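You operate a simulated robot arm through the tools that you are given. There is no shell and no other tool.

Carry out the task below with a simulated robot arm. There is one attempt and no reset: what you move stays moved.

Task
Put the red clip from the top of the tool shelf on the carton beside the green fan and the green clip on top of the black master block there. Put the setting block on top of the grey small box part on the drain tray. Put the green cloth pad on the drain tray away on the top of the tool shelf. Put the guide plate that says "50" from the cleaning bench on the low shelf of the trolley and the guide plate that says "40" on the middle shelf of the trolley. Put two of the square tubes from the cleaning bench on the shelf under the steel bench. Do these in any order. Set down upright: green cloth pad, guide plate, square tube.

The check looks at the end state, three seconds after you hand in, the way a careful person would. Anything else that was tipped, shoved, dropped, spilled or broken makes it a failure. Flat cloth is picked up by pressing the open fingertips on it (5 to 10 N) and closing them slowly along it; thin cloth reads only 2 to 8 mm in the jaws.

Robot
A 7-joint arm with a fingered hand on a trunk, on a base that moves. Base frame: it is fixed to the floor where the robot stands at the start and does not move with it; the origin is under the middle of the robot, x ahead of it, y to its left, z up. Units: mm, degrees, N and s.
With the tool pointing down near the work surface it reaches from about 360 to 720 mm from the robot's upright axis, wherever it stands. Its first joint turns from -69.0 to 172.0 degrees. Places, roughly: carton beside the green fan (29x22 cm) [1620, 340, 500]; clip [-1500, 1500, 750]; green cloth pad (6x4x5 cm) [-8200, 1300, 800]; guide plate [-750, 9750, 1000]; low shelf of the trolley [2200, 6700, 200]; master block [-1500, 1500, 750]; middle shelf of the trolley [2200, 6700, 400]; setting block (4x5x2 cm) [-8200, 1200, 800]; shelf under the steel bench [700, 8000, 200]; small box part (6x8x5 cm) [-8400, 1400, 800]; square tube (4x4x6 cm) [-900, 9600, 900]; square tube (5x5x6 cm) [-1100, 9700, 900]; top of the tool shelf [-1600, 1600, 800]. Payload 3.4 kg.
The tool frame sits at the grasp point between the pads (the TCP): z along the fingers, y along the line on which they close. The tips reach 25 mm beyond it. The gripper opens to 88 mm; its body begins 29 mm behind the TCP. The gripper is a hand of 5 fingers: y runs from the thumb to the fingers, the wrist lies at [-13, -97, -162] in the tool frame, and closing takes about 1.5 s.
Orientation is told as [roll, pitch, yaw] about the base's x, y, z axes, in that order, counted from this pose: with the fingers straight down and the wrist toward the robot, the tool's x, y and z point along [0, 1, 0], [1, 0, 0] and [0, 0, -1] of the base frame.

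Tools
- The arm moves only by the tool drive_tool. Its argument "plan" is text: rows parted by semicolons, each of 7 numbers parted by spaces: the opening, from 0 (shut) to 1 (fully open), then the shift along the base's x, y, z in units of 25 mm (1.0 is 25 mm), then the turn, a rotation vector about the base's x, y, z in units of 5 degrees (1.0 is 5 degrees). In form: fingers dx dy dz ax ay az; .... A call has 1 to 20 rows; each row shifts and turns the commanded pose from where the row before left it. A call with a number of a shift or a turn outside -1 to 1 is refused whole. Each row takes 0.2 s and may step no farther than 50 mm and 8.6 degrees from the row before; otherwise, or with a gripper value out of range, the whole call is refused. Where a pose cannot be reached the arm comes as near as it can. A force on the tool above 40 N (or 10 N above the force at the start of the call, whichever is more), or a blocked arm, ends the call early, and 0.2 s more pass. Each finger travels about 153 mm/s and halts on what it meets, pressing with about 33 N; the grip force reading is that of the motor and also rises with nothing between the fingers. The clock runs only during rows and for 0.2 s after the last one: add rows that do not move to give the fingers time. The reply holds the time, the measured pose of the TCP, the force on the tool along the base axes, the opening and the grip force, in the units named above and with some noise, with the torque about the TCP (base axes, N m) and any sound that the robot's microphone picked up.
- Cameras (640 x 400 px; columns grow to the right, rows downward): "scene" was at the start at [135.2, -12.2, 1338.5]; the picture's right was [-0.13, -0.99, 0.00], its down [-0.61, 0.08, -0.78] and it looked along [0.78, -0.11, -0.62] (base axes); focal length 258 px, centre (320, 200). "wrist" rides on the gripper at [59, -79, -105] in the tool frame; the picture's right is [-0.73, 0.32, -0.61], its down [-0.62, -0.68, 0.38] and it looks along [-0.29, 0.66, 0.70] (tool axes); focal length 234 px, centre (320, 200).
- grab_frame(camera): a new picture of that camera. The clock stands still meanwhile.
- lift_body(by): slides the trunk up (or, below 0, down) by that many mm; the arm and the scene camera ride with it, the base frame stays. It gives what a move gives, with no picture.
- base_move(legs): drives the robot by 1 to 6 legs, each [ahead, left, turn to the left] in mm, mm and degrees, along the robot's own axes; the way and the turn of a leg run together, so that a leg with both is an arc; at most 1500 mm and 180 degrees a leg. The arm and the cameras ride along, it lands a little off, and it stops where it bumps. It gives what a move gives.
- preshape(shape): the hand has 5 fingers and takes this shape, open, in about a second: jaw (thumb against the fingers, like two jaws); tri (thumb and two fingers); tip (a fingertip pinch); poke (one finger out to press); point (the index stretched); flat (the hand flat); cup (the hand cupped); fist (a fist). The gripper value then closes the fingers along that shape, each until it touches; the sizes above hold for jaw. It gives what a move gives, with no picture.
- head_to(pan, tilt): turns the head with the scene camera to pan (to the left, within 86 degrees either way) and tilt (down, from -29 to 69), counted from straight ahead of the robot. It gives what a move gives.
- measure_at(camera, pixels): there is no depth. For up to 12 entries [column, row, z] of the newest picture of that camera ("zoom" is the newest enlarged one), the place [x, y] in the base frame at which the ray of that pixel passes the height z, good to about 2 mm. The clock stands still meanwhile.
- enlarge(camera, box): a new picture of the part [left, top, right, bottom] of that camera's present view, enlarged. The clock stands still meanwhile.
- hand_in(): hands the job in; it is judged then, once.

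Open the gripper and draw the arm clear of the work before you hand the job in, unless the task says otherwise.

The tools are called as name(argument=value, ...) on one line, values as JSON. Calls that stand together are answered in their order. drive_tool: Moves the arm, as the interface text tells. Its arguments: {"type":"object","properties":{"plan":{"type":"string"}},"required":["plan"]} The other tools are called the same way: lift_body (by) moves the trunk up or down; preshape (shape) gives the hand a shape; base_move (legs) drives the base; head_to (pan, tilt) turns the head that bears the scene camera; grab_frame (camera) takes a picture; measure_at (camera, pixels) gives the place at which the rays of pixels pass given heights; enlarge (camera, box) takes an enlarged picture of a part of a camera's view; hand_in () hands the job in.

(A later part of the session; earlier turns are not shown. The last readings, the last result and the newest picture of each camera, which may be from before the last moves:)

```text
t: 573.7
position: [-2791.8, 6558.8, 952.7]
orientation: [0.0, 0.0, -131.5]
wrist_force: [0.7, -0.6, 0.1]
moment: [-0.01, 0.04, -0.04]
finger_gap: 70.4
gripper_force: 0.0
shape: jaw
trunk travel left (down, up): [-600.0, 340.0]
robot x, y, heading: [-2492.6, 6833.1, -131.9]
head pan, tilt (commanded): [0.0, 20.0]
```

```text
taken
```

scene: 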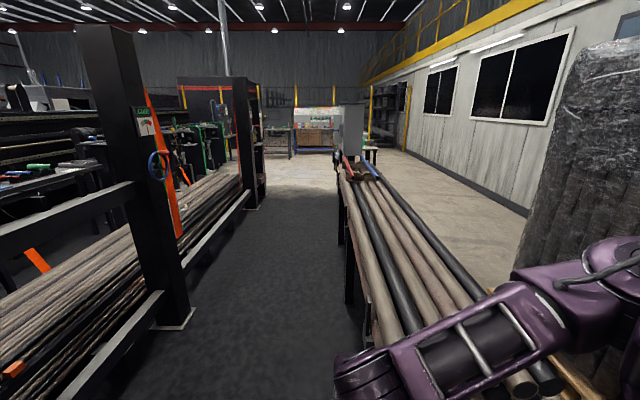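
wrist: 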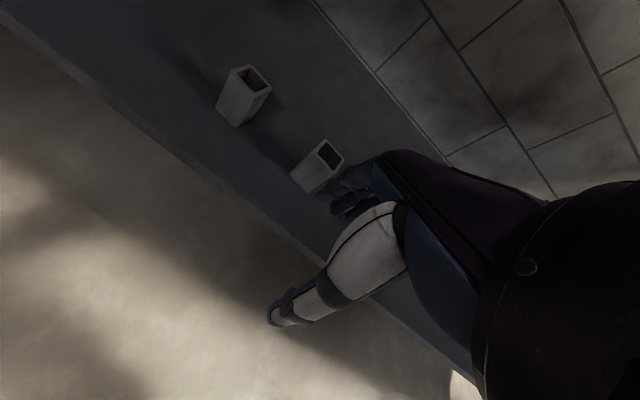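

The lane between the left rack and the tube rack is ahead-left. I measure its edges.

measure_at(camera="scene", pixels=[[194, 322, 0], [250, 210, 0], [347, 300, 0], [340, 240, 0], [375, 345, 700], [340, 178, 700], [375, 165, 0], [340, 190, 0], [290, 155, 0]])

enlarge(camera="scene", box=[240, 80, 440, 220])

```text
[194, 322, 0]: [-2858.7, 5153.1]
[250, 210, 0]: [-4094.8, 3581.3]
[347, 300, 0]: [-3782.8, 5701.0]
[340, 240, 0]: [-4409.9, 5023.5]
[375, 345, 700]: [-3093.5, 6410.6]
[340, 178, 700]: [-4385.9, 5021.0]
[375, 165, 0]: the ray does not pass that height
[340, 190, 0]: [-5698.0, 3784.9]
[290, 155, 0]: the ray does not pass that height
```

```text
2.86 times, centred on (340, 150) of scene
```

zoom: 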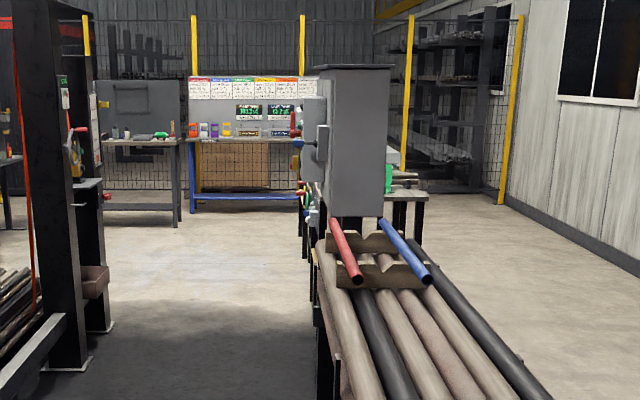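

The lane is v≈5582–6602, centre 6090. I shift left 350 mm while advancing, then drive on 1500 mm.

base_move(legs=[[550, 350, -0.4], [1500, 0, 0]])

head_to(pan=-15, tilt=20)

grab_frame(camera="scene")

```text
t: 584.3
position: [-3921.0, 4821.0, 953.5]
orientation: [0.0, 0.0, -131.9]
wrist_force: [0.3, 0.7, 0.4]
moment: [-0.01, -0.03, -0.03]
finger_gap: 70.7
gripper_force: 0.1
shape: jaw
trunk travel left (down, up): [-600.0, 340.0]
robot x, y, heading: [-3619.5, 5094.5, -132.5]
head pan, tilt (commanded): [0.0, 20.0]
```

```text
t: 585.1
position: [-3920.4, 4820.7, 952.7]
orientation: [0.1, 0.0, -132.0]
wrist_force: [-0.9, 0.4, -0.5]
moment: [0.0, 0.01, 0.02]
finger_gap: 70.9
gripper_force: 0.0
shape: jaw
trunk travel left (down, up): [-600.0, 340.0]
robot x, y, heading: [-3623.4, 5094.1, -132.4]
head pan, tilt (commanded): [-15.0, 20.0]
```

```text
taken
```

scene: 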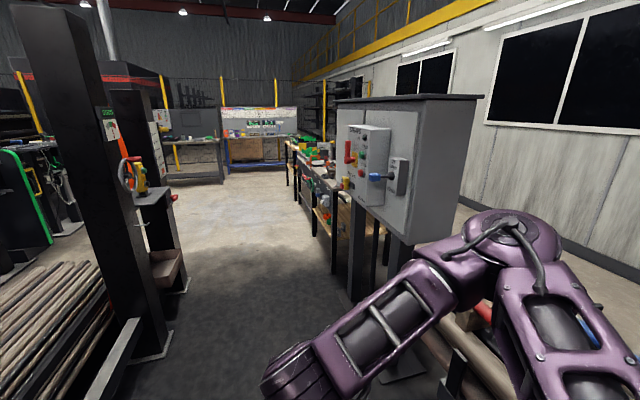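

The bench with many items continues beyond the cabinet. I measure the lane's pinch points.

measure_at(camera="scene", pixels=[[172, 340, 0], [189, 288, 0], [352, 292, 0], [398, 375, 0], [332, 270, 0], [310, 235, 0], [295, 205, 0], [225, 182, 0], [230, 167, 0]])

enlarge(camera="scene", box=[260, 120, 360, 200])

```text
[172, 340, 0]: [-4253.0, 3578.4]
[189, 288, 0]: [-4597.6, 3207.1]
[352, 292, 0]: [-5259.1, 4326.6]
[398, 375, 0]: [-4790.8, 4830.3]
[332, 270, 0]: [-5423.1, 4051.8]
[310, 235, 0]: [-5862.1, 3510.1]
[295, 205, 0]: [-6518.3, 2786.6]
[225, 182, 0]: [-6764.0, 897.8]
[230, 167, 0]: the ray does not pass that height
```

```text
5.00 times, centred on (310, 160) of scene
```

zoom: 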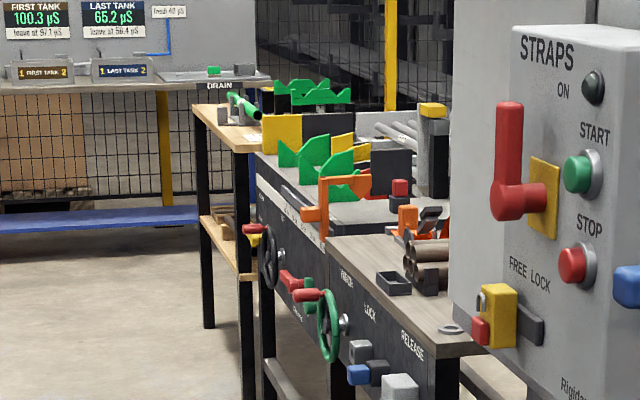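

The "DRAIN" bench is at the far end (scene (290,135)), exactly where the tray should be. The lane stays clear at v≈5560–6550; I drive two more legs.

base_move(legs=[[1500, 0, 0.2], [1450, 0, 0]])

head_to(pan=-10, tilt=20)

grab_frame(camera="scene")

```text
t: 599.4
position: [-5925.1, 2618.7, 953.1]
orientation: [0.0, 0.0, -133.0]
wrist_force: [-0.1, -0.2, 0.0]
moment: [-0.01, 0.01, 0.01]
finger_gap: 70.6
gripper_force: 0.0
shape: jaw
trunk travel left (down, up): [-600.0, 340.0]
robot x, y, heading: [-5618.5, 2883.0, -133.4]
head pan, tilt (commanded): [-15.0, 20.0]
```

```text
t: 600.1
position: [-5924.9, 2619.2, 953.1]
orientation: [0.0, 0.0, -133.1]
wrist_force: [-0.1, 0.4, -0.9]
moment: [0.0, -0.03, 0.01]
finger_gap: 70.6
gripper_force: 0.1
shape: jaw
trunk travel left (down, up): [-600.0, 340.0]
robot x, y, heading: [-5619.9, 2888.3, -133.6]
head pan, tilt (commanded): [-10.0, 20.0]
```

```text
taken
```

scene: 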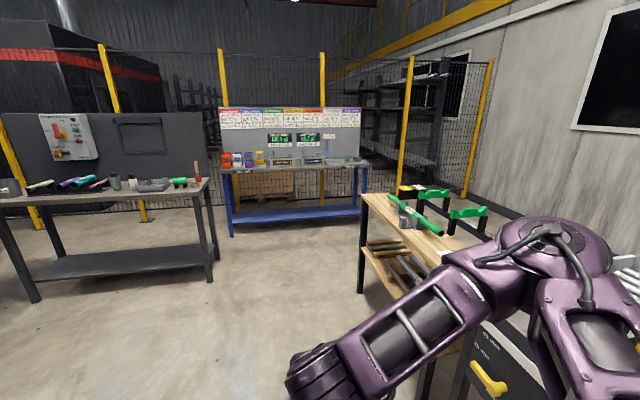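

The blue bench is straight ahead at (295,180). I enlarge and measure it.

enlarge(camera="scene", box=[205, 100, 385, 240])

measure_at(camera="scene", pixels=[[232, 236, 0], [364, 226, 0], [361, 293, 0], [212, 283, 0], [345, 163, 800], [350, 168, 800], [237, 170, 800], [366, 163, 800], [190, 190, 850]])

```text
2.86 times, centred on (295, 170) of scene
```

zoom: 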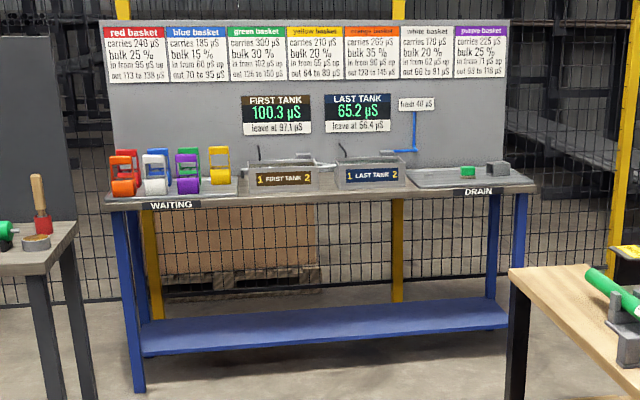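

```text
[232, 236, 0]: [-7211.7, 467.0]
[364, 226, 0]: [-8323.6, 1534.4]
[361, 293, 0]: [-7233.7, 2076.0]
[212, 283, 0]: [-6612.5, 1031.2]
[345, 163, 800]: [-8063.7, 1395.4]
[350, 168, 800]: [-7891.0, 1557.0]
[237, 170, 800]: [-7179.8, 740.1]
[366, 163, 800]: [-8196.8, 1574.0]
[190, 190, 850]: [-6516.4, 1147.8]
```

The drain tray is on the blue bench's right end (zoom (470,175)), with a grey box and a green item. I drive ahead to u≈−3880 along the free lane, then look.

base_move(legs=[[1150, 0, 1.2], [1080, 0, 0]])

head_to(pan=-50, tilt=30)

grab_frame(camera="scene")

```text
t: 611.3
position: [-7445.9, 930.9, 952.4]
orientation: [-0.1, 0.1, -131.9]
wrist_force: [-0.1, 0.3, 0.2]
moment: [-0.01, 0.03, 0.01]
finger_gap: 70.7
gripper_force: 0.0
shape: jaw
trunk travel left (down, up): [-600.0, 340.0]
robot x, y, heading: [-7149.0, 1204.6, -132.3]
head pan, tilt (commanded): [-10.0, 20.0]
```

```text
t: 612.4
position: [-7446.7, 930.3, 953.9]
orientation: [-0.1, 0.0, -131.9]
wrist_force: [0.4, -0.2, -0.3]
moment: [-0.03, 0.01, 0.03]
finger_gap: 70.6
gripper_force: 0.1
shape: jaw
trunk travel left (down, up): [-600.0, 340.0]
robot x, y, heading: [-7145.4, 1206.0, -132.2]
head pan, tilt (commanded): [-50.0, 30.0]
```

```text
taken
```

scene: 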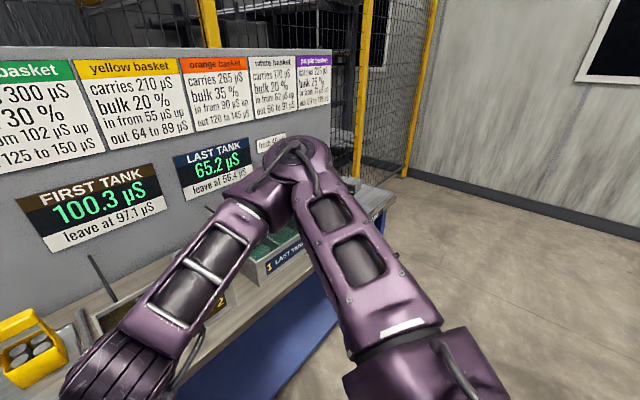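

I strafe right 840 mm to stand in front of the drain tray.

base_move(legs=[[0, -840, 0]])

head_to(pan=0, tilt=45)

grab_frame(camera="scene")

grab_frame(camera="wrist")

```text
t: 616.8
position: [-8065.8, 1487.6, 953.6]
orientation: [0.0, 0.0, -131.2]
wrist_force: [0.3, -0.4, -0.7]
moment: [-0.02, 0.0, 0.03]
finger_gap: 70.4
gripper_force: 0.1
shape: jaw
trunk travel left (down, up): [-600.0, 340.0]
robot x, y, heading: [-7768.0, 1764.5, -131.8]
head pan, tilt (commanded): [-50.0, 30.0]
```

```text
t: 618.0
position: [-8064.7, 1487.7, 953.1]
orientation: [0.1, 0.1, -131.2]
wrist_force: [0.5, -0.2, -0.5]
moment: [-0.01, -0.01, 0.01]
finger_gap: 70.3
gripper_force: 0.1
shape: jaw
trunk travel left (down, up): [-600.0, 340.0]
robot x, y, heading: [-7767.0, 1763.4, -131.6]
head pan, tilt (commanded): [0.0, 45.0]
```

```text
taken
```

scene: 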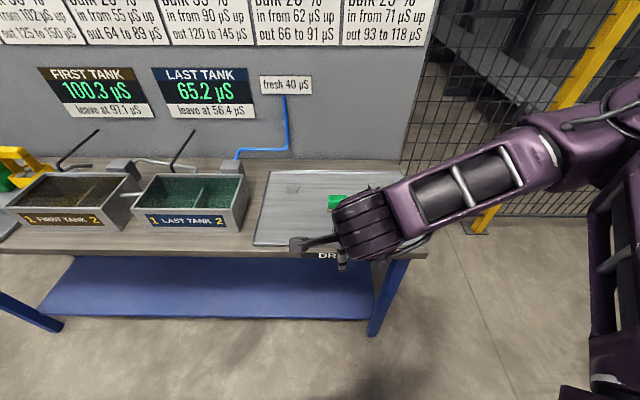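

```text
taken
```

wrist: 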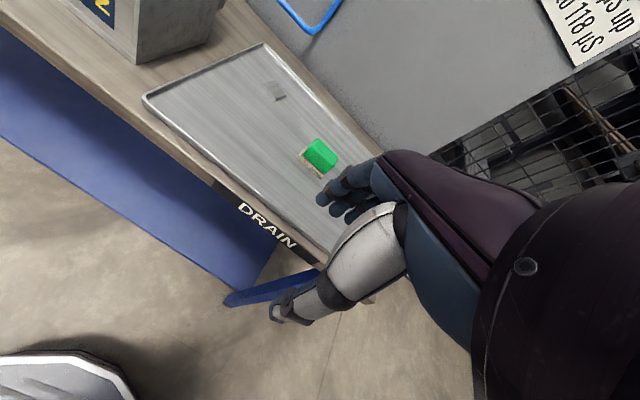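

The tray shows a flat grey piece at wrist (275,90) and the green pad at (318,155); the grey box is hidden behind my hand. I enlarge the wrist view.

enlarge(camera="wrist", box=[230, 50, 390, 200])

enlarge(camera="scene", box=[240, 150, 420, 260])

```text
2.67 times, centred on (310, 125) of wrist
```

zoom: 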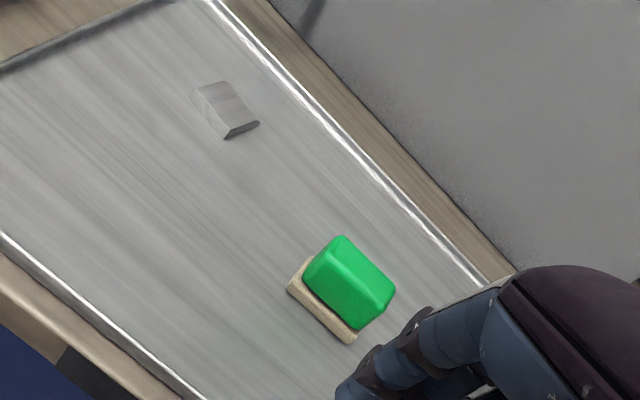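

```text
3.56 times, centred on (330, 205) of scene
```

zoom: 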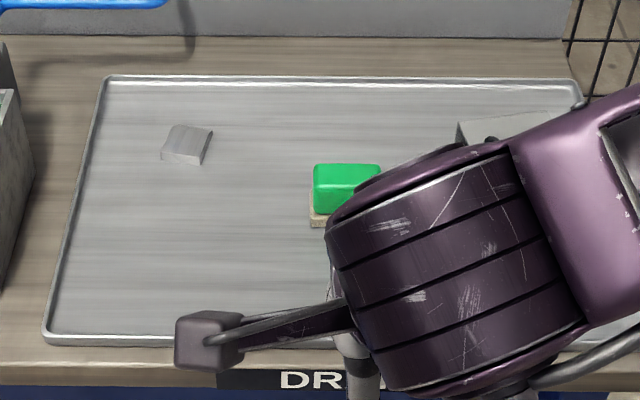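

I raise and retract the hand a little to uncover the grey box.

drive_tool(plan="0.75 0.3 0.33 1 0 0 0;0.75 0.3 0.33 1 0 0 0;0.75 0.3 0.33 1 0 0 0;0.75 0.3 0.33 1 0 0 0;0.75 0 0 1 0 0 0;0.75 0 0 0 0 0 0")

grab_frame(camera="scene")

grab_frame(camera="wrist")

```text
t: 619.4
position: [-8034.9, 1520.5, 1080.2]
orientation: [0.0, 0.0, -131.2]
wrist_force: [1.3, 0.1, 0.1]
moment: [-0.01, 0.02, 0.0]
finger_gap: 66.1
gripper_force: 0.0
shape: jaw
trunk travel left (down, up): [-600.0, 340.0]
robot x, y, heading: [-7764.9, 1761.0, -131.7]
head pan, tilt (commanded): [0.0, 45.0]
```

```text
taken
```

scene: 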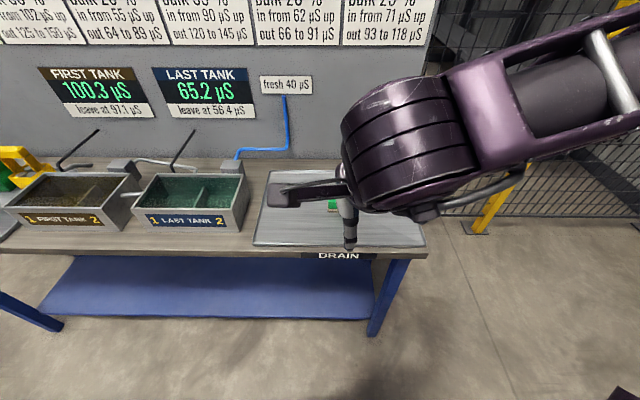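

```text
taken
```

wrist: 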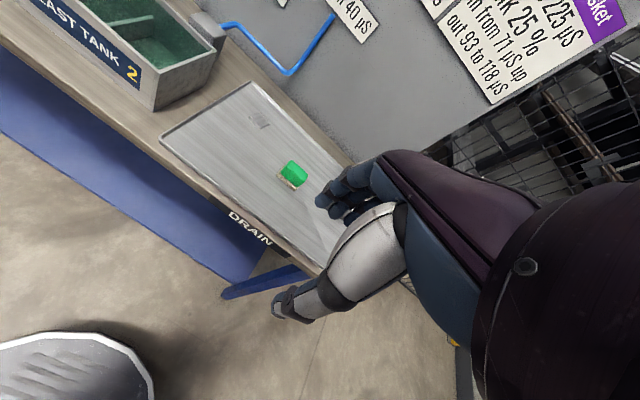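

Still hidden; I strafe right 220 mm so that the arm no longer covers the tray.

base_move(legs=[[0, -220, 0]])

grab_frame(camera="scene")

enlarge(camera="scene", box=[170, 150, 350, 260])

```text
t: 621.1
position: [-8199.9, 1668.3, 1079.8]
orientation: [0.0, 0.0, -131.6]
wrist_force: [0.3, -0.4, 1.3]
moment: [-0.02, -0.03, -0.02]
finger_gap: 66.1
gripper_force: 0.2
shape: jaw
trunk travel left (down, up): [-600.0, 340.0]
robot x, y, heading: [-7934.4, 1909.3, -132.0]
head pan, tilt (commanded): [0.0, 45.0]
```

```text
taken
```

scene: 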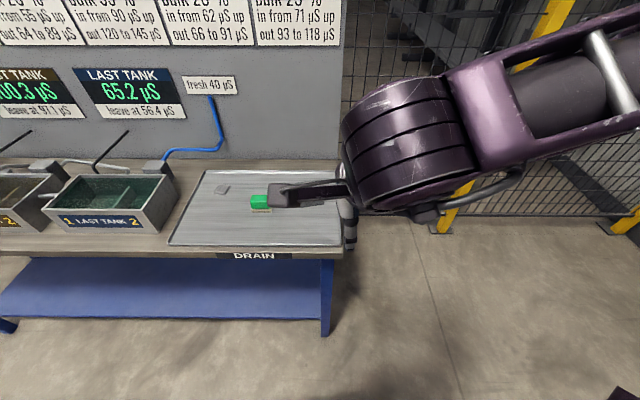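

```text
3.56 times, centred on (260, 205) of scene
```

zoom: 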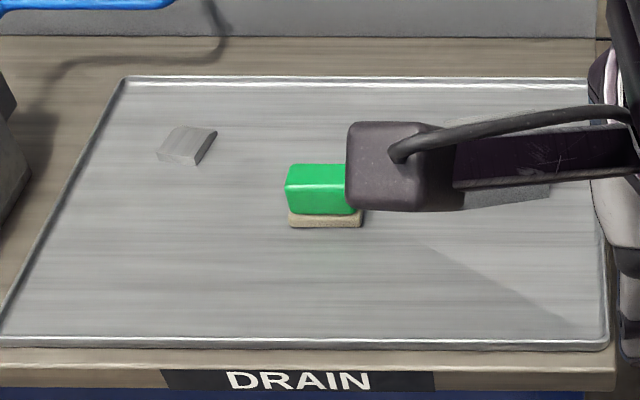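

I shift the hand 110 mm to the right to free the view of the box.

drive_tool(plan="0.75 -0.66 0.6 0 0 0 0;0.75 -0.66 0.6 0 0 0 0;0.75 -0.66 0.6 0 0 0 0;0.75 -0.66 0.6 0 0 0 0;0.75 -0.66 0.6 0 0 0 0;0.75 0 0 0 0 0 0")

grab_frame(camera="scene")

enlarge(camera="scene", box=[170, 150, 350, 260])

grab_frame(camera="wrist")

```text
t: 622.5
position: [-8284.8, 1738.3, 1081.8]
orientation: [0.0, 0.2, -131.4]
wrist_force: [0.5, 0.3, 0.8]
moment: [0.0, -0.03, 0.02]
finger_gap: 66.4
gripper_force: 0.1
shape: jaw
out of reach, approached as far as the arm can: row 4
trunk travel left (down, up): [-600.0, 340.0]
robot x, y, heading: [-7933.5, 1913.8, -131.7]
head pan, tilt (commanded): [0.0, 45.0]
```

```text
taken
```

scene: 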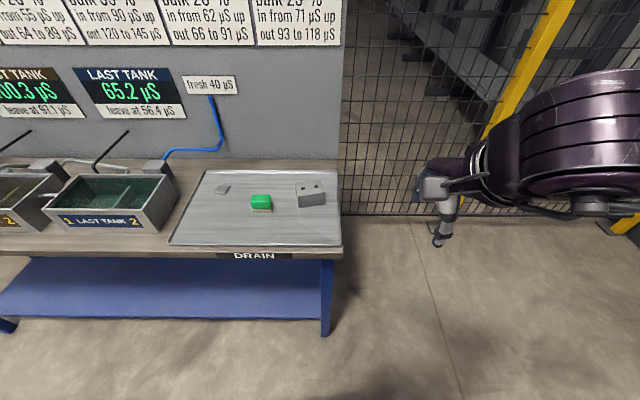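

```text
3.56 times, centred on (260, 205) of scene
```

zoom: 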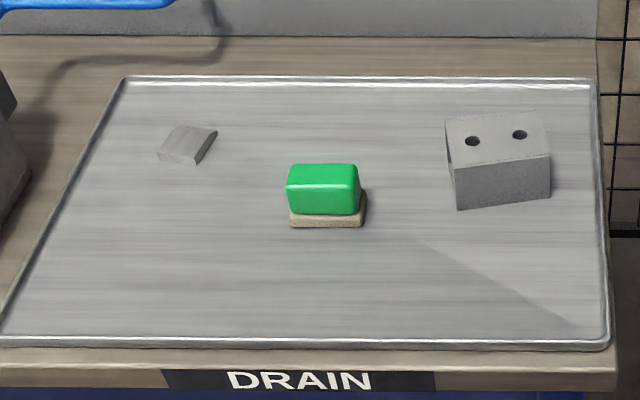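

```text
taken
```

wrist: 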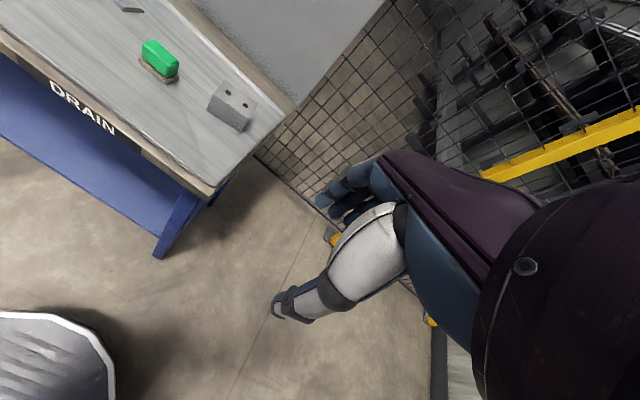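

Everything is visible now. I enlarge the wrist view for triangulating the tray height at the box's corners.

enlarge(camera="wrist", box=[110, 10, 290, 150])

```text
2.86 times, centred on (200, 80) of wrist
```

zoom: 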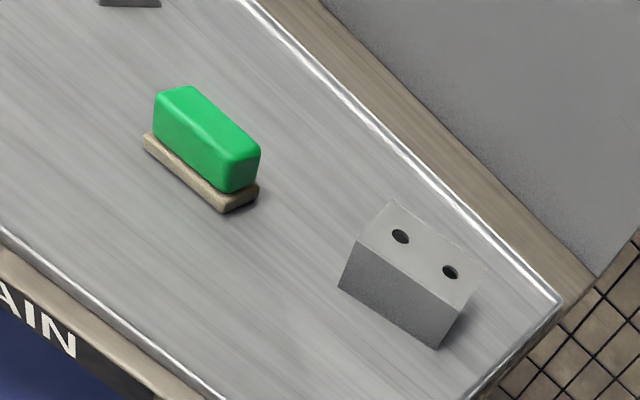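

measure_at(camera="zoom", pixels=[[338, 285, 780], [338, 285, 800], [338, 285, 820], [436, 350, 780], [436, 350, 800], [436, 350, 820]])

measure_at(camera="scene", pixels=[[298.8, 207.8, 780], [298.8, 207.8, 800], [298.8, 207.8, 820], [324.6, 204.2, 780], [324.6, 204.2, 800], [324.6, 204.2, 820]])

```text
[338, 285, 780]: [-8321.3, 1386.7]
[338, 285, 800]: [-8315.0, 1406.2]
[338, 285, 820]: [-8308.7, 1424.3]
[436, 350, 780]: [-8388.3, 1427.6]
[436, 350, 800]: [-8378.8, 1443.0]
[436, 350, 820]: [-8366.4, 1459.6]
```

```text
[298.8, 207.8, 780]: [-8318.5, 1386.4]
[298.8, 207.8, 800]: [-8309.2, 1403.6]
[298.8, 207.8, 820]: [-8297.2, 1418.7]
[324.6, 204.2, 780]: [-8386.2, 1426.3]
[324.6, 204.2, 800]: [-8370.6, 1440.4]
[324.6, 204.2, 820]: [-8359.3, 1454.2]
```

Tray surface fits z≈770; the box is 80 mm wide facing me, rotated about 149°. Now I enlarge the setting block.

enlarge(camera="scene", box=[200, 170, 250, 210])

measure_at(camera="zoom", pixels=[[220, 180, 790], [300, 190, 790]])

```text
10.00 times, centred on (225, 190) of scene
```

zoom: 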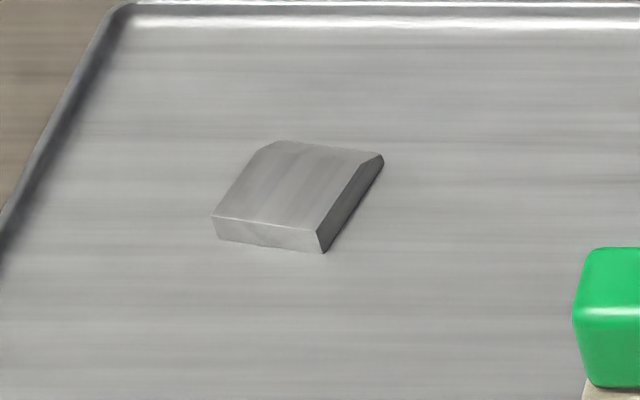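

```text
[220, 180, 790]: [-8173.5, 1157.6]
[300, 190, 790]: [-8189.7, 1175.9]
```

measure_at(camera="zoom", pixels=[[212, 217, 790], [318, 231, 790], [383, 155, 790], [268, 143, 790], [218, 241, 770], [323, 253, 770], [218, 241, 780], [323, 253, 780]])

measure_at(camera="scene", pixels=[[251, 212.6, 770], [272, 212.9, 770], [251, 209, 780], [252, 195, 820], [270, 195, 820], [271.3, 209, 800], [295.1, 182, 820], [298, 196, 820], [324.9, 191.5, 820], [321.8, 179.7, 820]])

```text
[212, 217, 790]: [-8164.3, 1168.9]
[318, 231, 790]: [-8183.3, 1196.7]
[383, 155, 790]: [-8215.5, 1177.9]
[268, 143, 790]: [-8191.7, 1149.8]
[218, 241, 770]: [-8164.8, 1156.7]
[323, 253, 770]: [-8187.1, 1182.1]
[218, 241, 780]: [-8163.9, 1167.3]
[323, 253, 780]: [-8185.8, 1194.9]
```

```text
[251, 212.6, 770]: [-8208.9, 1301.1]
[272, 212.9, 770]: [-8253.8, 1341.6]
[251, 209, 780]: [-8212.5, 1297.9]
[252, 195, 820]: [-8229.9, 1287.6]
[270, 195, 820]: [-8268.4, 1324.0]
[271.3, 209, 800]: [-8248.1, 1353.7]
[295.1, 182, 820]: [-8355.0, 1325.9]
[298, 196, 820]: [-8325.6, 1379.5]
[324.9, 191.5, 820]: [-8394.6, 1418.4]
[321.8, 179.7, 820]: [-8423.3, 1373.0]
```

Setting block: about 35×40 mm, ~12–15 mm high, centre ≈(-8190,1167), turned about −18°. Box top centre ≈(-8375,1374), z≈820. I strafe left 250 mm and go 100 mm ahead so that all items are within reach.

base_move(legs=[[0, 250, -0.6], [95, 0, 0]])

grab_frame(camera="scene")

grab_frame(camera="wrist")

```text
t: 625.0
position: [-8165.4, 1503.5, 1080.6]
orientation: [0.1, 0.1, -132.0]
wrist_force: [-0.9, -0.1, -0.7]
moment: [-0.01, 0.01, -0.01]
finger_gap: 66.5
gripper_force: 0.0
shape: jaw
trunk travel left (down, up): [-600.0, 340.0]
robot x, y, heading: [-7811.0, 1670.6, -132.5]
head pan, tilt (commanded): [0.0, 45.0]
```

```text
taken
```

scene: 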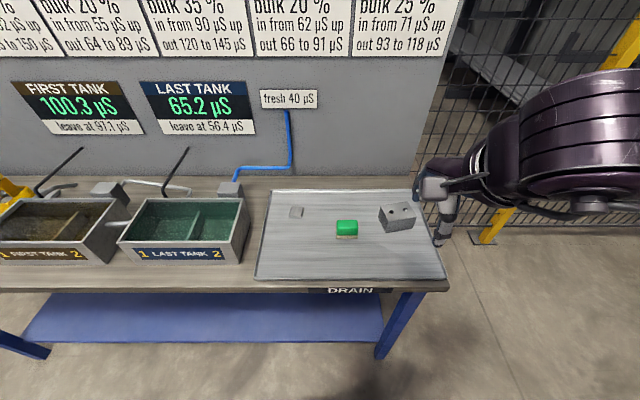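

```text
taken
```

wrist: 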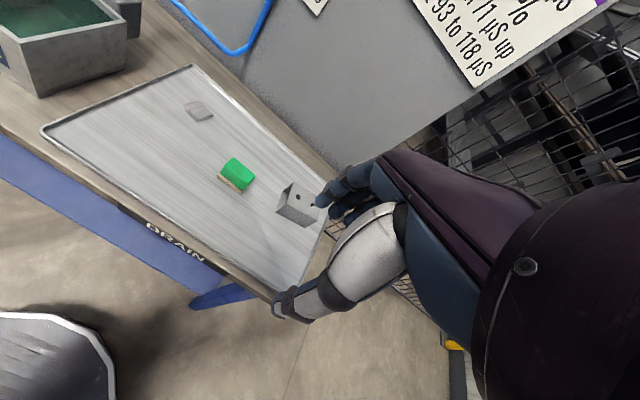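

Both cameras see all items. I enlarge the block in both for accurate location.

enlarge(camera="wrist", box=[160, 80, 260, 160])

measure_at(camera="zoom", pixels=[[320, 200, 785]])

enlarge(camera="scene", box=[270, 190, 320, 230])

```text
5.00 times, centred on (210, 120) of wrist
```

zoom: 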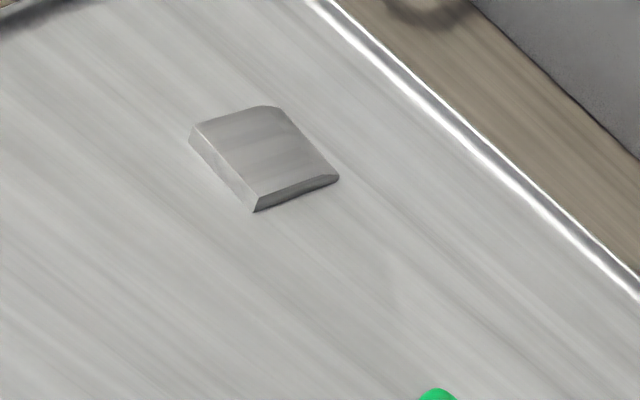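

```text
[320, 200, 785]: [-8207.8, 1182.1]
```

```text
10.00 times, centred on (295, 210) of scene
```

zoom: 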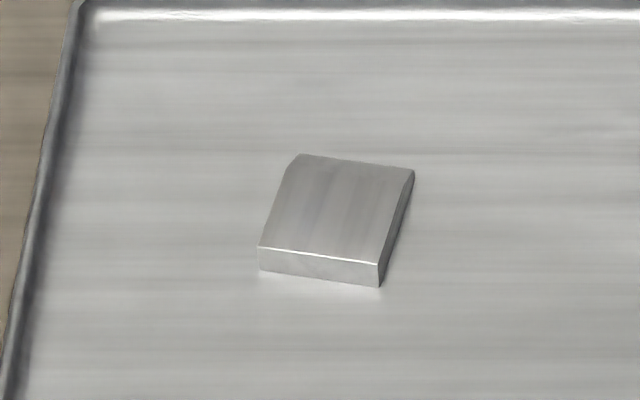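

measure_at(camera="zoom", pixels=[[258, 247, 785], [379, 264, 785], [414, 170, 785], [297, 154, 785], [259, 269, 770], [380, 287, 770]])

measure_at(camera="wrist", pixels=[[185, 105.6, 785], [197.4, 119.4, 785], [213.4, 115.6, 785], [200, 101.4, 785], [184, 108.4, 770], [196.8, 122.2, 770]])

```text
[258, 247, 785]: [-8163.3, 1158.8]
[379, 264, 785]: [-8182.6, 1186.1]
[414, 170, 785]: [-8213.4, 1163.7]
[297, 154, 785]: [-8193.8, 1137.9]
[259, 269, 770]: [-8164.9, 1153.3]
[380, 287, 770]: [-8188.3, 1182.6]
```

```text
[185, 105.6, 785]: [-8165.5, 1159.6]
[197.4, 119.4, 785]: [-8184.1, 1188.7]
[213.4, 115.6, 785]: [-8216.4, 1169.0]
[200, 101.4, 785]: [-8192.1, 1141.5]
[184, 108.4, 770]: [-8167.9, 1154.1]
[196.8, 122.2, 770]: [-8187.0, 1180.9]
```

Both views agree: block centre ≈(-8189,1163), depth direction −146°. I check the tank's right side for clearance.

measure_at(camera="scene", pixels=[[249, 205, 850], [240, 262, 770], [228, 195, 870], [240, 185, 800], [188, 148, 950]])

```text
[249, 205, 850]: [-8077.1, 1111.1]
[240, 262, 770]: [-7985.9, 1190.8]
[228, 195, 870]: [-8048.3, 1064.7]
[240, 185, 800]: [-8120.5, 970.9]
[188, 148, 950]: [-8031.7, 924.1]
```

Clearance is fine. I move over the block at z≈1000 while turning the hand −14°.

drive_tool(plan="0.7 -0.068 -0.972 -0.23 0 0 -0.2;0.7 -0.068 -0.972 -0.23 0 0 -0.2;0.7 -0.068 -0.972 -0.23 0 0 -0.2;0.7 -0.068 -0.972 -0.23 0 0 -0.2;0.7 -0.068 -0.972 -0.23 0 0 -0.2;0.7 -0.068 -0.972 -0.23 0 0 -0.2;0.7 -0.068 -0.972 -0.23 0 0 -0.2;0.7 -0.068 -0.972 -0.23 0 0 -0.2;0.7 -0.068 -0.972 -0.23 0 0 -0.2;0.7 -0.068 -0.972 -0.23 0 0 -0.2;0.7 -0.068 -0.972 -0.23 0 0 -0.2;0.7 -0.068 -0.972 -0.23 0 0 -0.2;0.7 -0.068 -0.972 -0.23 0 0 -0.2;0.7 -0.068 -0.972 -0.23 0 0 -0.2;0.7 0 0 0 0 0 0")

grab_frame(camera="wrist")

grab_frame(camera="scene")

```text
t: 628.2
position: [-8188.6, 1166.1, 1000.1]
orientation: [0.0, 0.1, -146.1]
wrist_force: [-0.8, 0.5, 0.3]
moment: [0.0, -0.02, 0.02]
finger_gap: 62.1
gripper_force: 0.1
shape: jaw
trunk travel left (down, up): [-600.0, 340.0]
robot x, y, heading: [-7813.7, 1675.6, -132.3]
head pan, tilt (commanded): [0.0, 45.0]
```

```text
taken
```

wrist: 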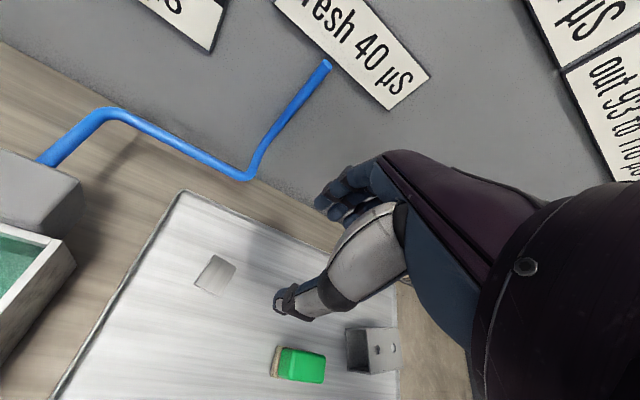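

```text
taken
```

scene: 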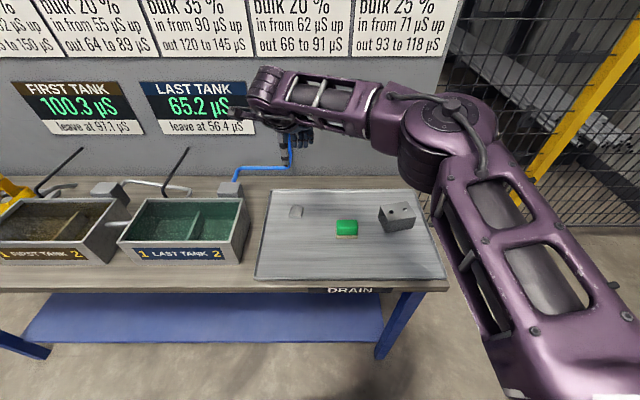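

I descend to z≈835 over the block and check the alignment.

drive_tool(plan="0.7 0 -0.02 -0.95 0 0 0;0.7 0 -0.02 -0.95 0 0 0;0.7 0 -0.02 -0.95 0 0 0;0.7 0 -0.02 -0.95 0 0 0;0.7 0 -0.02 -0.95 0 0 0;0.7 0 0 -0.95 0 0 0;0.7 0 0 -0.9 0 0 0;0.7 0 0 0 0 0 0")

enlarge(camera="wrist", box=[210, 170, 360, 320])

enlarge(camera="scene", box=[240, 150, 380, 250])

```text
t: 630.0
position: [-8186.3, 1162.6, 835.7]
orientation: [0.0, 0.2, -146.0]
wrist_force: [-0.3, -0.3, 0.1]
moment: [-0.04, -0.01, -0.04]
finger_gap: 61.8
gripper_force: 0.1
shape: jaw
trunk travel left (down, up): [-600.0, 340.0]
robot x, y, heading: [-7810.5, 1671.7, -132.6]
head pan, tilt (commanded): [0.0, 45.0]
```

```text
2.67 times, centred on (285, 245) of wrist
```

zoom: 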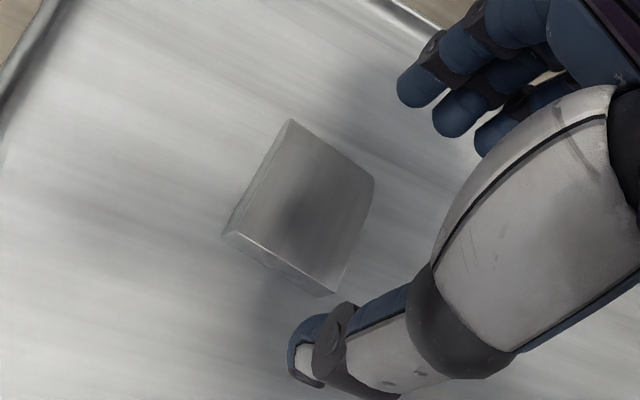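

```text
4.00 times, centred on (310, 200) of scene
```

zoom: 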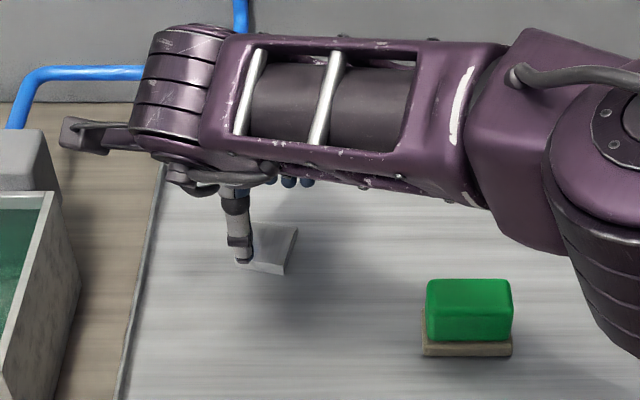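

enlarge(camera="wrist", box=[210, 170, 360, 320])

measure_at(camera="zoom", pixels=[[225, 233, 783], [335, 293, 783], [374, 182, 783], [292, 119, 783]])

```text
2.67 times, centred on (285, 245) of wrist
```

zoom: 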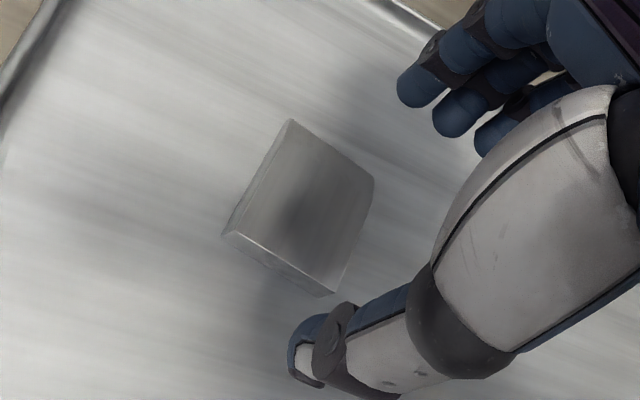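

```text
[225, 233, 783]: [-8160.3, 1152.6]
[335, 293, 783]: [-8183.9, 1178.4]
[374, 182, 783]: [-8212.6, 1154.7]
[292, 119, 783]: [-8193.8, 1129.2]
```

Wrist and earlier estimates average to (-8188,1158). I adjust 4 mm and descend to z≈803, then creep.

drive_tool(plan="0.75 -0.06 -0.16 -0.4 0 0 0;0.75 0 0 -0.5 0 0 0;0.75 0 0 -0.4 0 0 0;0.75 0 0 0 0 0 0")

drive_tool(plan="0.75 0 0 -0.1 0 0 0;0.75 0 0 0 0 0 0")

drive_tool(plan="0.75 0 0 -0.1 0 0 0;0.75 0 0 0 0 0 0")

enlarge(camera="wrist", box=[230, 170, 380, 320])

```text
t: 631.0
position: [-8189.5, 1158.8, 802.2]
orientation: [0.0, 0.2, -146.0]
wrist_force: [-0.1, 0.1, -0.5]
moment: [0.0, -0.04, -0.02]
finger_gap: 65.8
gripper_force: 0.0
shape: jaw
trunk travel left (down, up): [-600.0, 340.0]
robot x, y, heading: [-7810.3, 1672.0, -132.2]
head pan, tilt (commanded): [0.0, 45.0]
```

```text
t: 631.6
position: [-8189.6, 1159.7, 799.8]
orientation: [0.0, 0.2, -146.1]
wrist_force: [-0.6, 0.0, -0.1]
moment: [0.02, -0.02, 0.01]
finger_gap: 65.7
gripper_force: 0.1
shape: jaw
trunk travel left (down, up): [-600.0, 340.0]
robot x, y, heading: [-7812.3, 1672.7, -132.3]
head pan, tilt (commanded): [0.0, 45.0]
```

```text
t: 632.2
position: [-8190.2, 1158.5, 798.7]
orientation: [0.0, 0.2, -146.2]
wrist_force: [-0.1, -0.3, 0.0]
moment: [0.01, 0.02, -0.02]
finger_gap: 65.6
gripper_force: 0.1
shape: jaw
trunk travel left (down, up): [-600.0, 340.0]
robot x, y, heading: [-7811.8, 1670.3, -132.2]
head pan, tilt (commanded): [0.0, 45.0]
```

```text
2.67 times, centred on (305, 245) of wrist
```

zoom: 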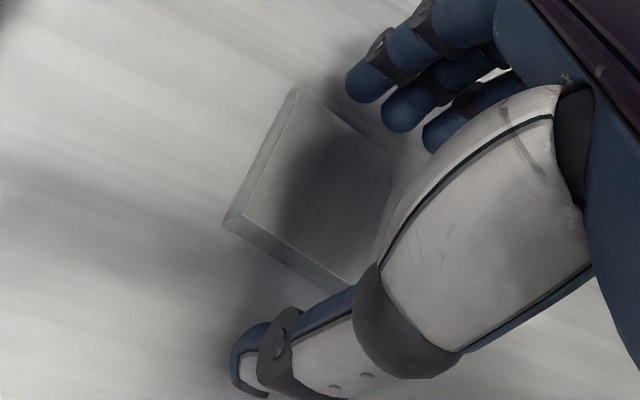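

The block sits a bit to the left of the hand's middle; I shift 9 mm left and keep creeping down.

drive_tool(plan="0.75 0.2 -0.3 0 0 0 0;0.75 0 0 -0.1 0 0 0;0.75 0 0 0 0 0 0")

drive_tool(plan="0.75 0 0 -0.08 0 0 0;0.75 0 0 0 0 0 0")

drive_tool(plan="0.75 0 0 -0.08 0 0 0;0.75 0 0 0 0 0 0")

```text
t: 633.0
position: [-8184.0, 1149.8, 795.2]
orientation: [0.0, 0.2, -146.0]
wrist_force: [-1.2, -0.5, 0.8]
moment: [0.01, 0.05, 0.04]
finger_gap: 65.9
gripper_force: 0.0
shape: jaw
trunk travel left (down, up): [-600.0, 340.0]
robot x, y, heading: [-7809.3, 1673.8, -132.5]
head pan, tilt (commanded): [0.0, 45.0]
```

```text
t: 633.6
position: [-8184.3, 1151.7, 792.5]
orientation: [0.0, 0.2, -146.1]
wrist_force: [-0.1, 0.1, -0.2]
moment: [0.02, -0.03, 0.01]
finger_gap: 65.7
gripper_force: 0.0
shape: jaw
trunk travel left (down, up): [-600.0, 340.0]
robot x, y, heading: [-7814.2, 1669.9, -132.6]
head pan, tilt (commanded): [0.0, 45.0]
```

```text
t: 634.2
position: [-8185.2, 1151.8, 792.3]
orientation: [-0.1, 0.1, -146.1]
wrist_force: [-0.3, 0.7, 4.8]
moment: [-0.09, 0.17, 0.03]
finger_gap: 65.5
gripper_force: 0.0
shape: jaw
trunk travel left (down, up): [-600.0, 340.0]
robot x, y, heading: [-7811.9, 1669.5, -132.6]
head pan, tilt (commanded): [0.0, 45.0]
```

Fingertips touched the tray (767) at TCP 792. I raise 2.5 mm and close slowly on the block.

drive_tool(plan="0.75 0 0 0.1 0 0 0;0.65 0 0 0 0 0 0;0.58 0 0 0 0 0 0;0.52 0 0 0 0 0 0;0.47 0 0 0 0 0 0;0.42 0 0 0 0 0 0;0.36 0 0 0 0 0 0;0.28 0 0 0 0 0 0;0.2 0 0 0 0 0 0;0.1 0 0 0 0 0 0;0 0 0 0 0 0 0;0 0 0 0 0 0 0")

enlarge(camera="wrist", box=[230, 170, 380, 320])

```text
t: 636.8
position: [-8184.3, 1151.0, 794.8]
orientation: [0.0, 0.0, -146.0]
wrist_force: [-0.5, -4.5, 13.8]
moment: [-0.15, 0.36, 0.13]
finger_gap: 35.4
gripper_force: 32.7
shape: jaw
trunk travel left (down, up): [-600.0, 340.0]
robot x, y, heading: [-7813.1, 1671.0, -132.5]
head pan, tilt (commanded): [0.0, 45.0]
```

```text
2.67 times, centred on (305, 245) of wrist
```

zoom: 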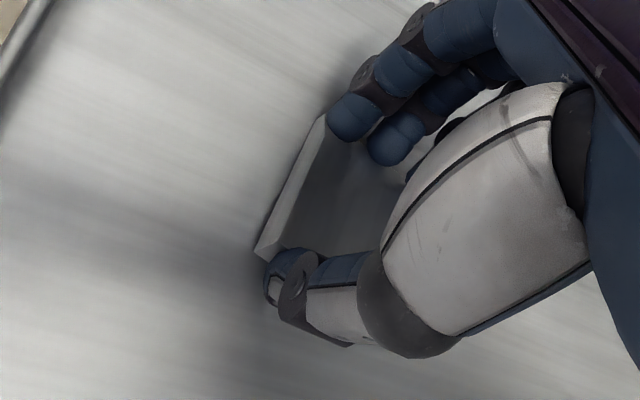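

Gripped at 35 mm. I lift gently 40 mm and check.

drive_tool(plan="0 0 0 0.2 0 0 0;0 0 0 0.4 0 0 0;0 0 0 0.5 0 0 0;0 0 0 0.6 0 0 0;0 0 0 0 0 0 0")

grab_frame(camera="wrist")

enlarge(camera="scene", box=[240, 150, 380, 250])

```text
t: 638.0
position: [-8183.8, 1149.8, 835.4]
orientation: [0.0, 0.1, -146.1]
wrist_force: [0.6, 0.1, -0.1]
moment: [-0.01, 0.01, -0.01]
finger_gap: 21.6
gripper_force: 33.4
shape: jaw
trunk travel left (down, up): [-600.0, 340.0]
robot x, y, heading: [-7813.0, 1668.6, -132.5]
head pan, tilt (commanded): [0.0, 45.0]
```

```text
taken
```

wrist: 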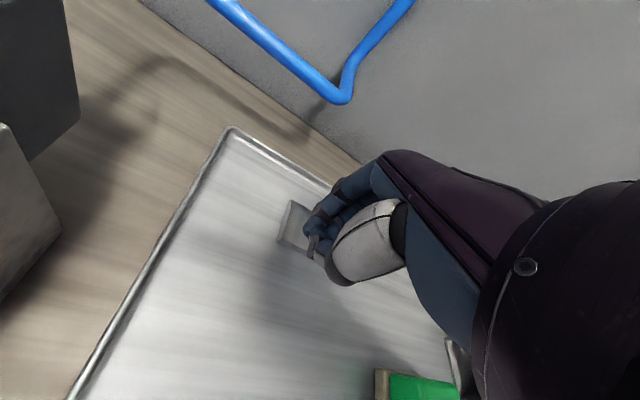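

```text
4.00 times, centred on (310, 200) of scene
```

zoom: 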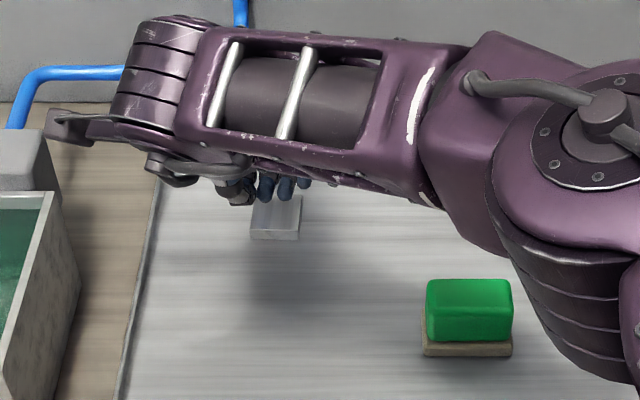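

The block slipped out and stayed flat on the tray. I raise the hand, switch to the fingertip-pinch shape, and look at it.

drive_tool(plan="0.5 0 0 0.9 0 0 0;0.7 0 0 0.9 0 0 0;0.7 0 0 0.9 0 0 0;0.7 0 0 0 0 0 0")

preshape(shape="tip")

grab_frame(camera="wrist")

enlarge(camera="wrist", box=[200, 160, 400, 340])

enlarge(camera="scene", box=[260, 160, 360, 240])

```text
t: 639.0
position: [-8184.6, 1150.8, 905.2]
orientation: [-0.1, 0.2, -146.0]
wrist_force: [0.1, -0.3, 1.2]
moment: [-0.03, 0.02, -0.02]
finger_gap: 61.5
gripper_force: 0.1
shape: jaw
trunk travel left (down, up): [-600.0, 340.0]
robot x, y, heading: [-7810.7, 1673.9, -132.6]
head pan, tilt (commanded): [0.0, 45.0]
```

```text
t: 639.9
position: [-8184.7, 1150.7, 905.3]
orientation: [0.0, 0.2, -146.0]
wrist_force: [0.3, 0.3, 0.7]
moment: [-0.04, 0.01, -0.01]
finger_gap: 88.1
gripper_force: 0.1
shape: tip
trunk travel left (down, up): [-600.0, 340.0]
robot x, y, heading: [-7812.1, 1672.4, -132.2]
head pan, tilt (commanded): [0.0, 45.0]
```

```text
taken
```

wrist: 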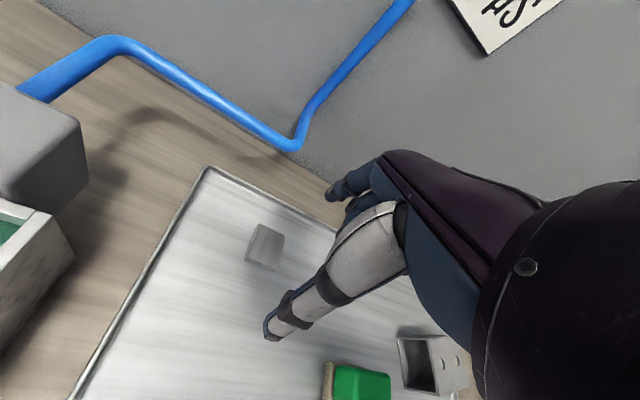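

```text
2.22 times, centred on (300, 250) of wrist
```

zoom: 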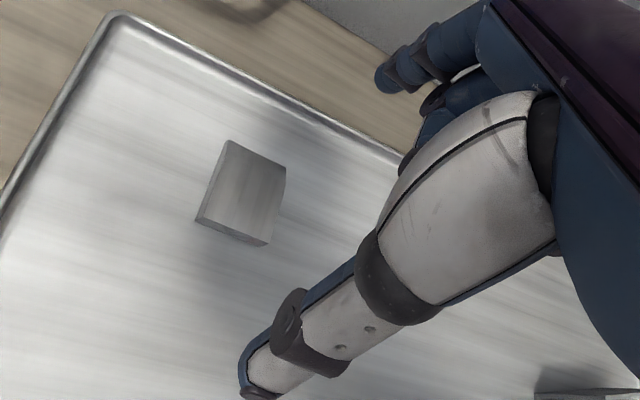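

```text
5.00 times, centred on (310, 200) of scene
```

zoom: 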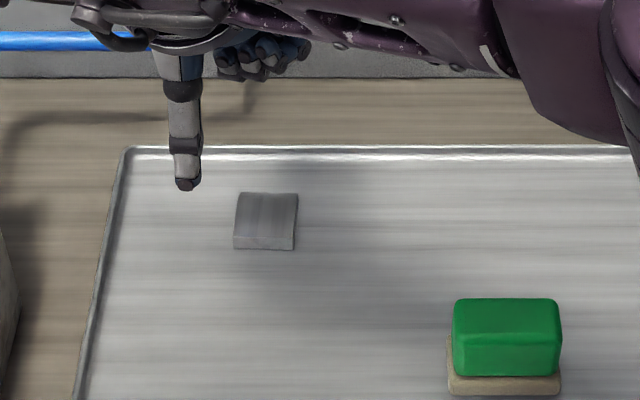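

In this shape only thumb and index oppose. I measure the block's new place and attitude.

measure_at(camera="zoom", pixels=[[234, 236, 780], [294, 238, 780], [298, 195, 780], [241, 193, 780], [233, 248, 768], [293, 250, 768]])

measure_at(camera="wrist", pixels=[[246, 258, 780], [275, 268, 780], [284, 232, 780], [258, 224, 780]])

```text
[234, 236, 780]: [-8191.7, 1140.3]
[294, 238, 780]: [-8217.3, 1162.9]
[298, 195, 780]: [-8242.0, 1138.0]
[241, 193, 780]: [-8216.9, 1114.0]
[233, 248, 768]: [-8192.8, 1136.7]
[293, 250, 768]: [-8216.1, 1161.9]
```

```text
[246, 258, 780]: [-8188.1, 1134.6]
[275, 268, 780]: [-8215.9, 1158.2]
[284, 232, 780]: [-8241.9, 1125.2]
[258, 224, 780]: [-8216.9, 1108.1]
```

In "tip" only one finger opposes the thumb; I prefer "tri". I switch and look at where thumb and fingers are.

preshape(shape="tri")

drive_tool(plan="0.75 -0.3 -0.15 0 0 0 0.73;0.75 -0.3 -0.15 0 0 0 0.73;0.75 -0.3 -0.15 0 0 0 0.73;0.75 -0.3 -0.15 0 0 0 0;0.75 0 0 0 0 0 0")

grab_frame(camera="wrist")

enlarge(camera="wrist", box=[220, 160, 400, 340])

```text
t: 640.8
position: [-8185.2, 1150.3, 905.6]
orientation: [0.0, 0.1, -146.0]
wrist_force: [0.4, -1.6, 0.2]
moment: [0.02, 0.0, -0.01]
finger_gap: 88.1
gripper_force: 0.2
shape: tri
trunk travel left (down, up): [-600.0, 340.0]
robot x, y, heading: [-7810.8, 1672.7, -132.4]
head pan, tilt (commanded): [0.0, 45.0]
```

```text
t: 642.0
position: [-8215.5, 1137.4, 902.5]
orientation: [-0.1, 0.2, -135.0]
wrist_force: [-0.5, 0.8, 0.3]
moment: [0.0, -0.01, 0.0]
finger_gap: 66.5
gripper_force: 0.0
shape: tri
trunk travel left (down, up): [-600.0, 340.0]
robot x, y, heading: [-7811.1, 1671.2, -132.3]
head pan, tilt (commanded): [0.0, 45.0]
```

```text
taken
```

wrist: 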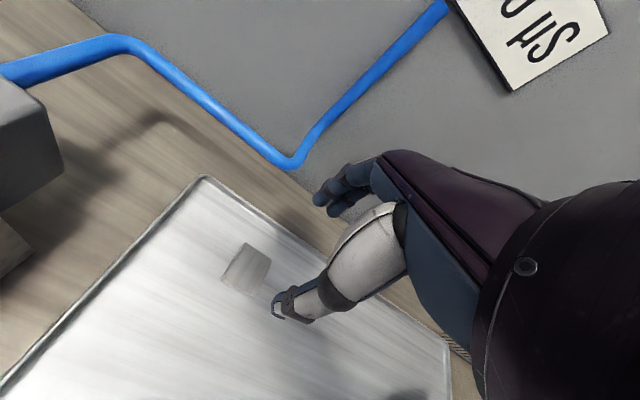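

```text
2.22 times, centred on (310, 250) of wrist
```

zoom: 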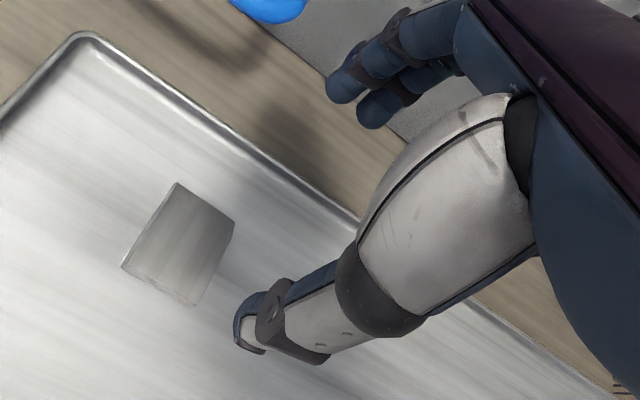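

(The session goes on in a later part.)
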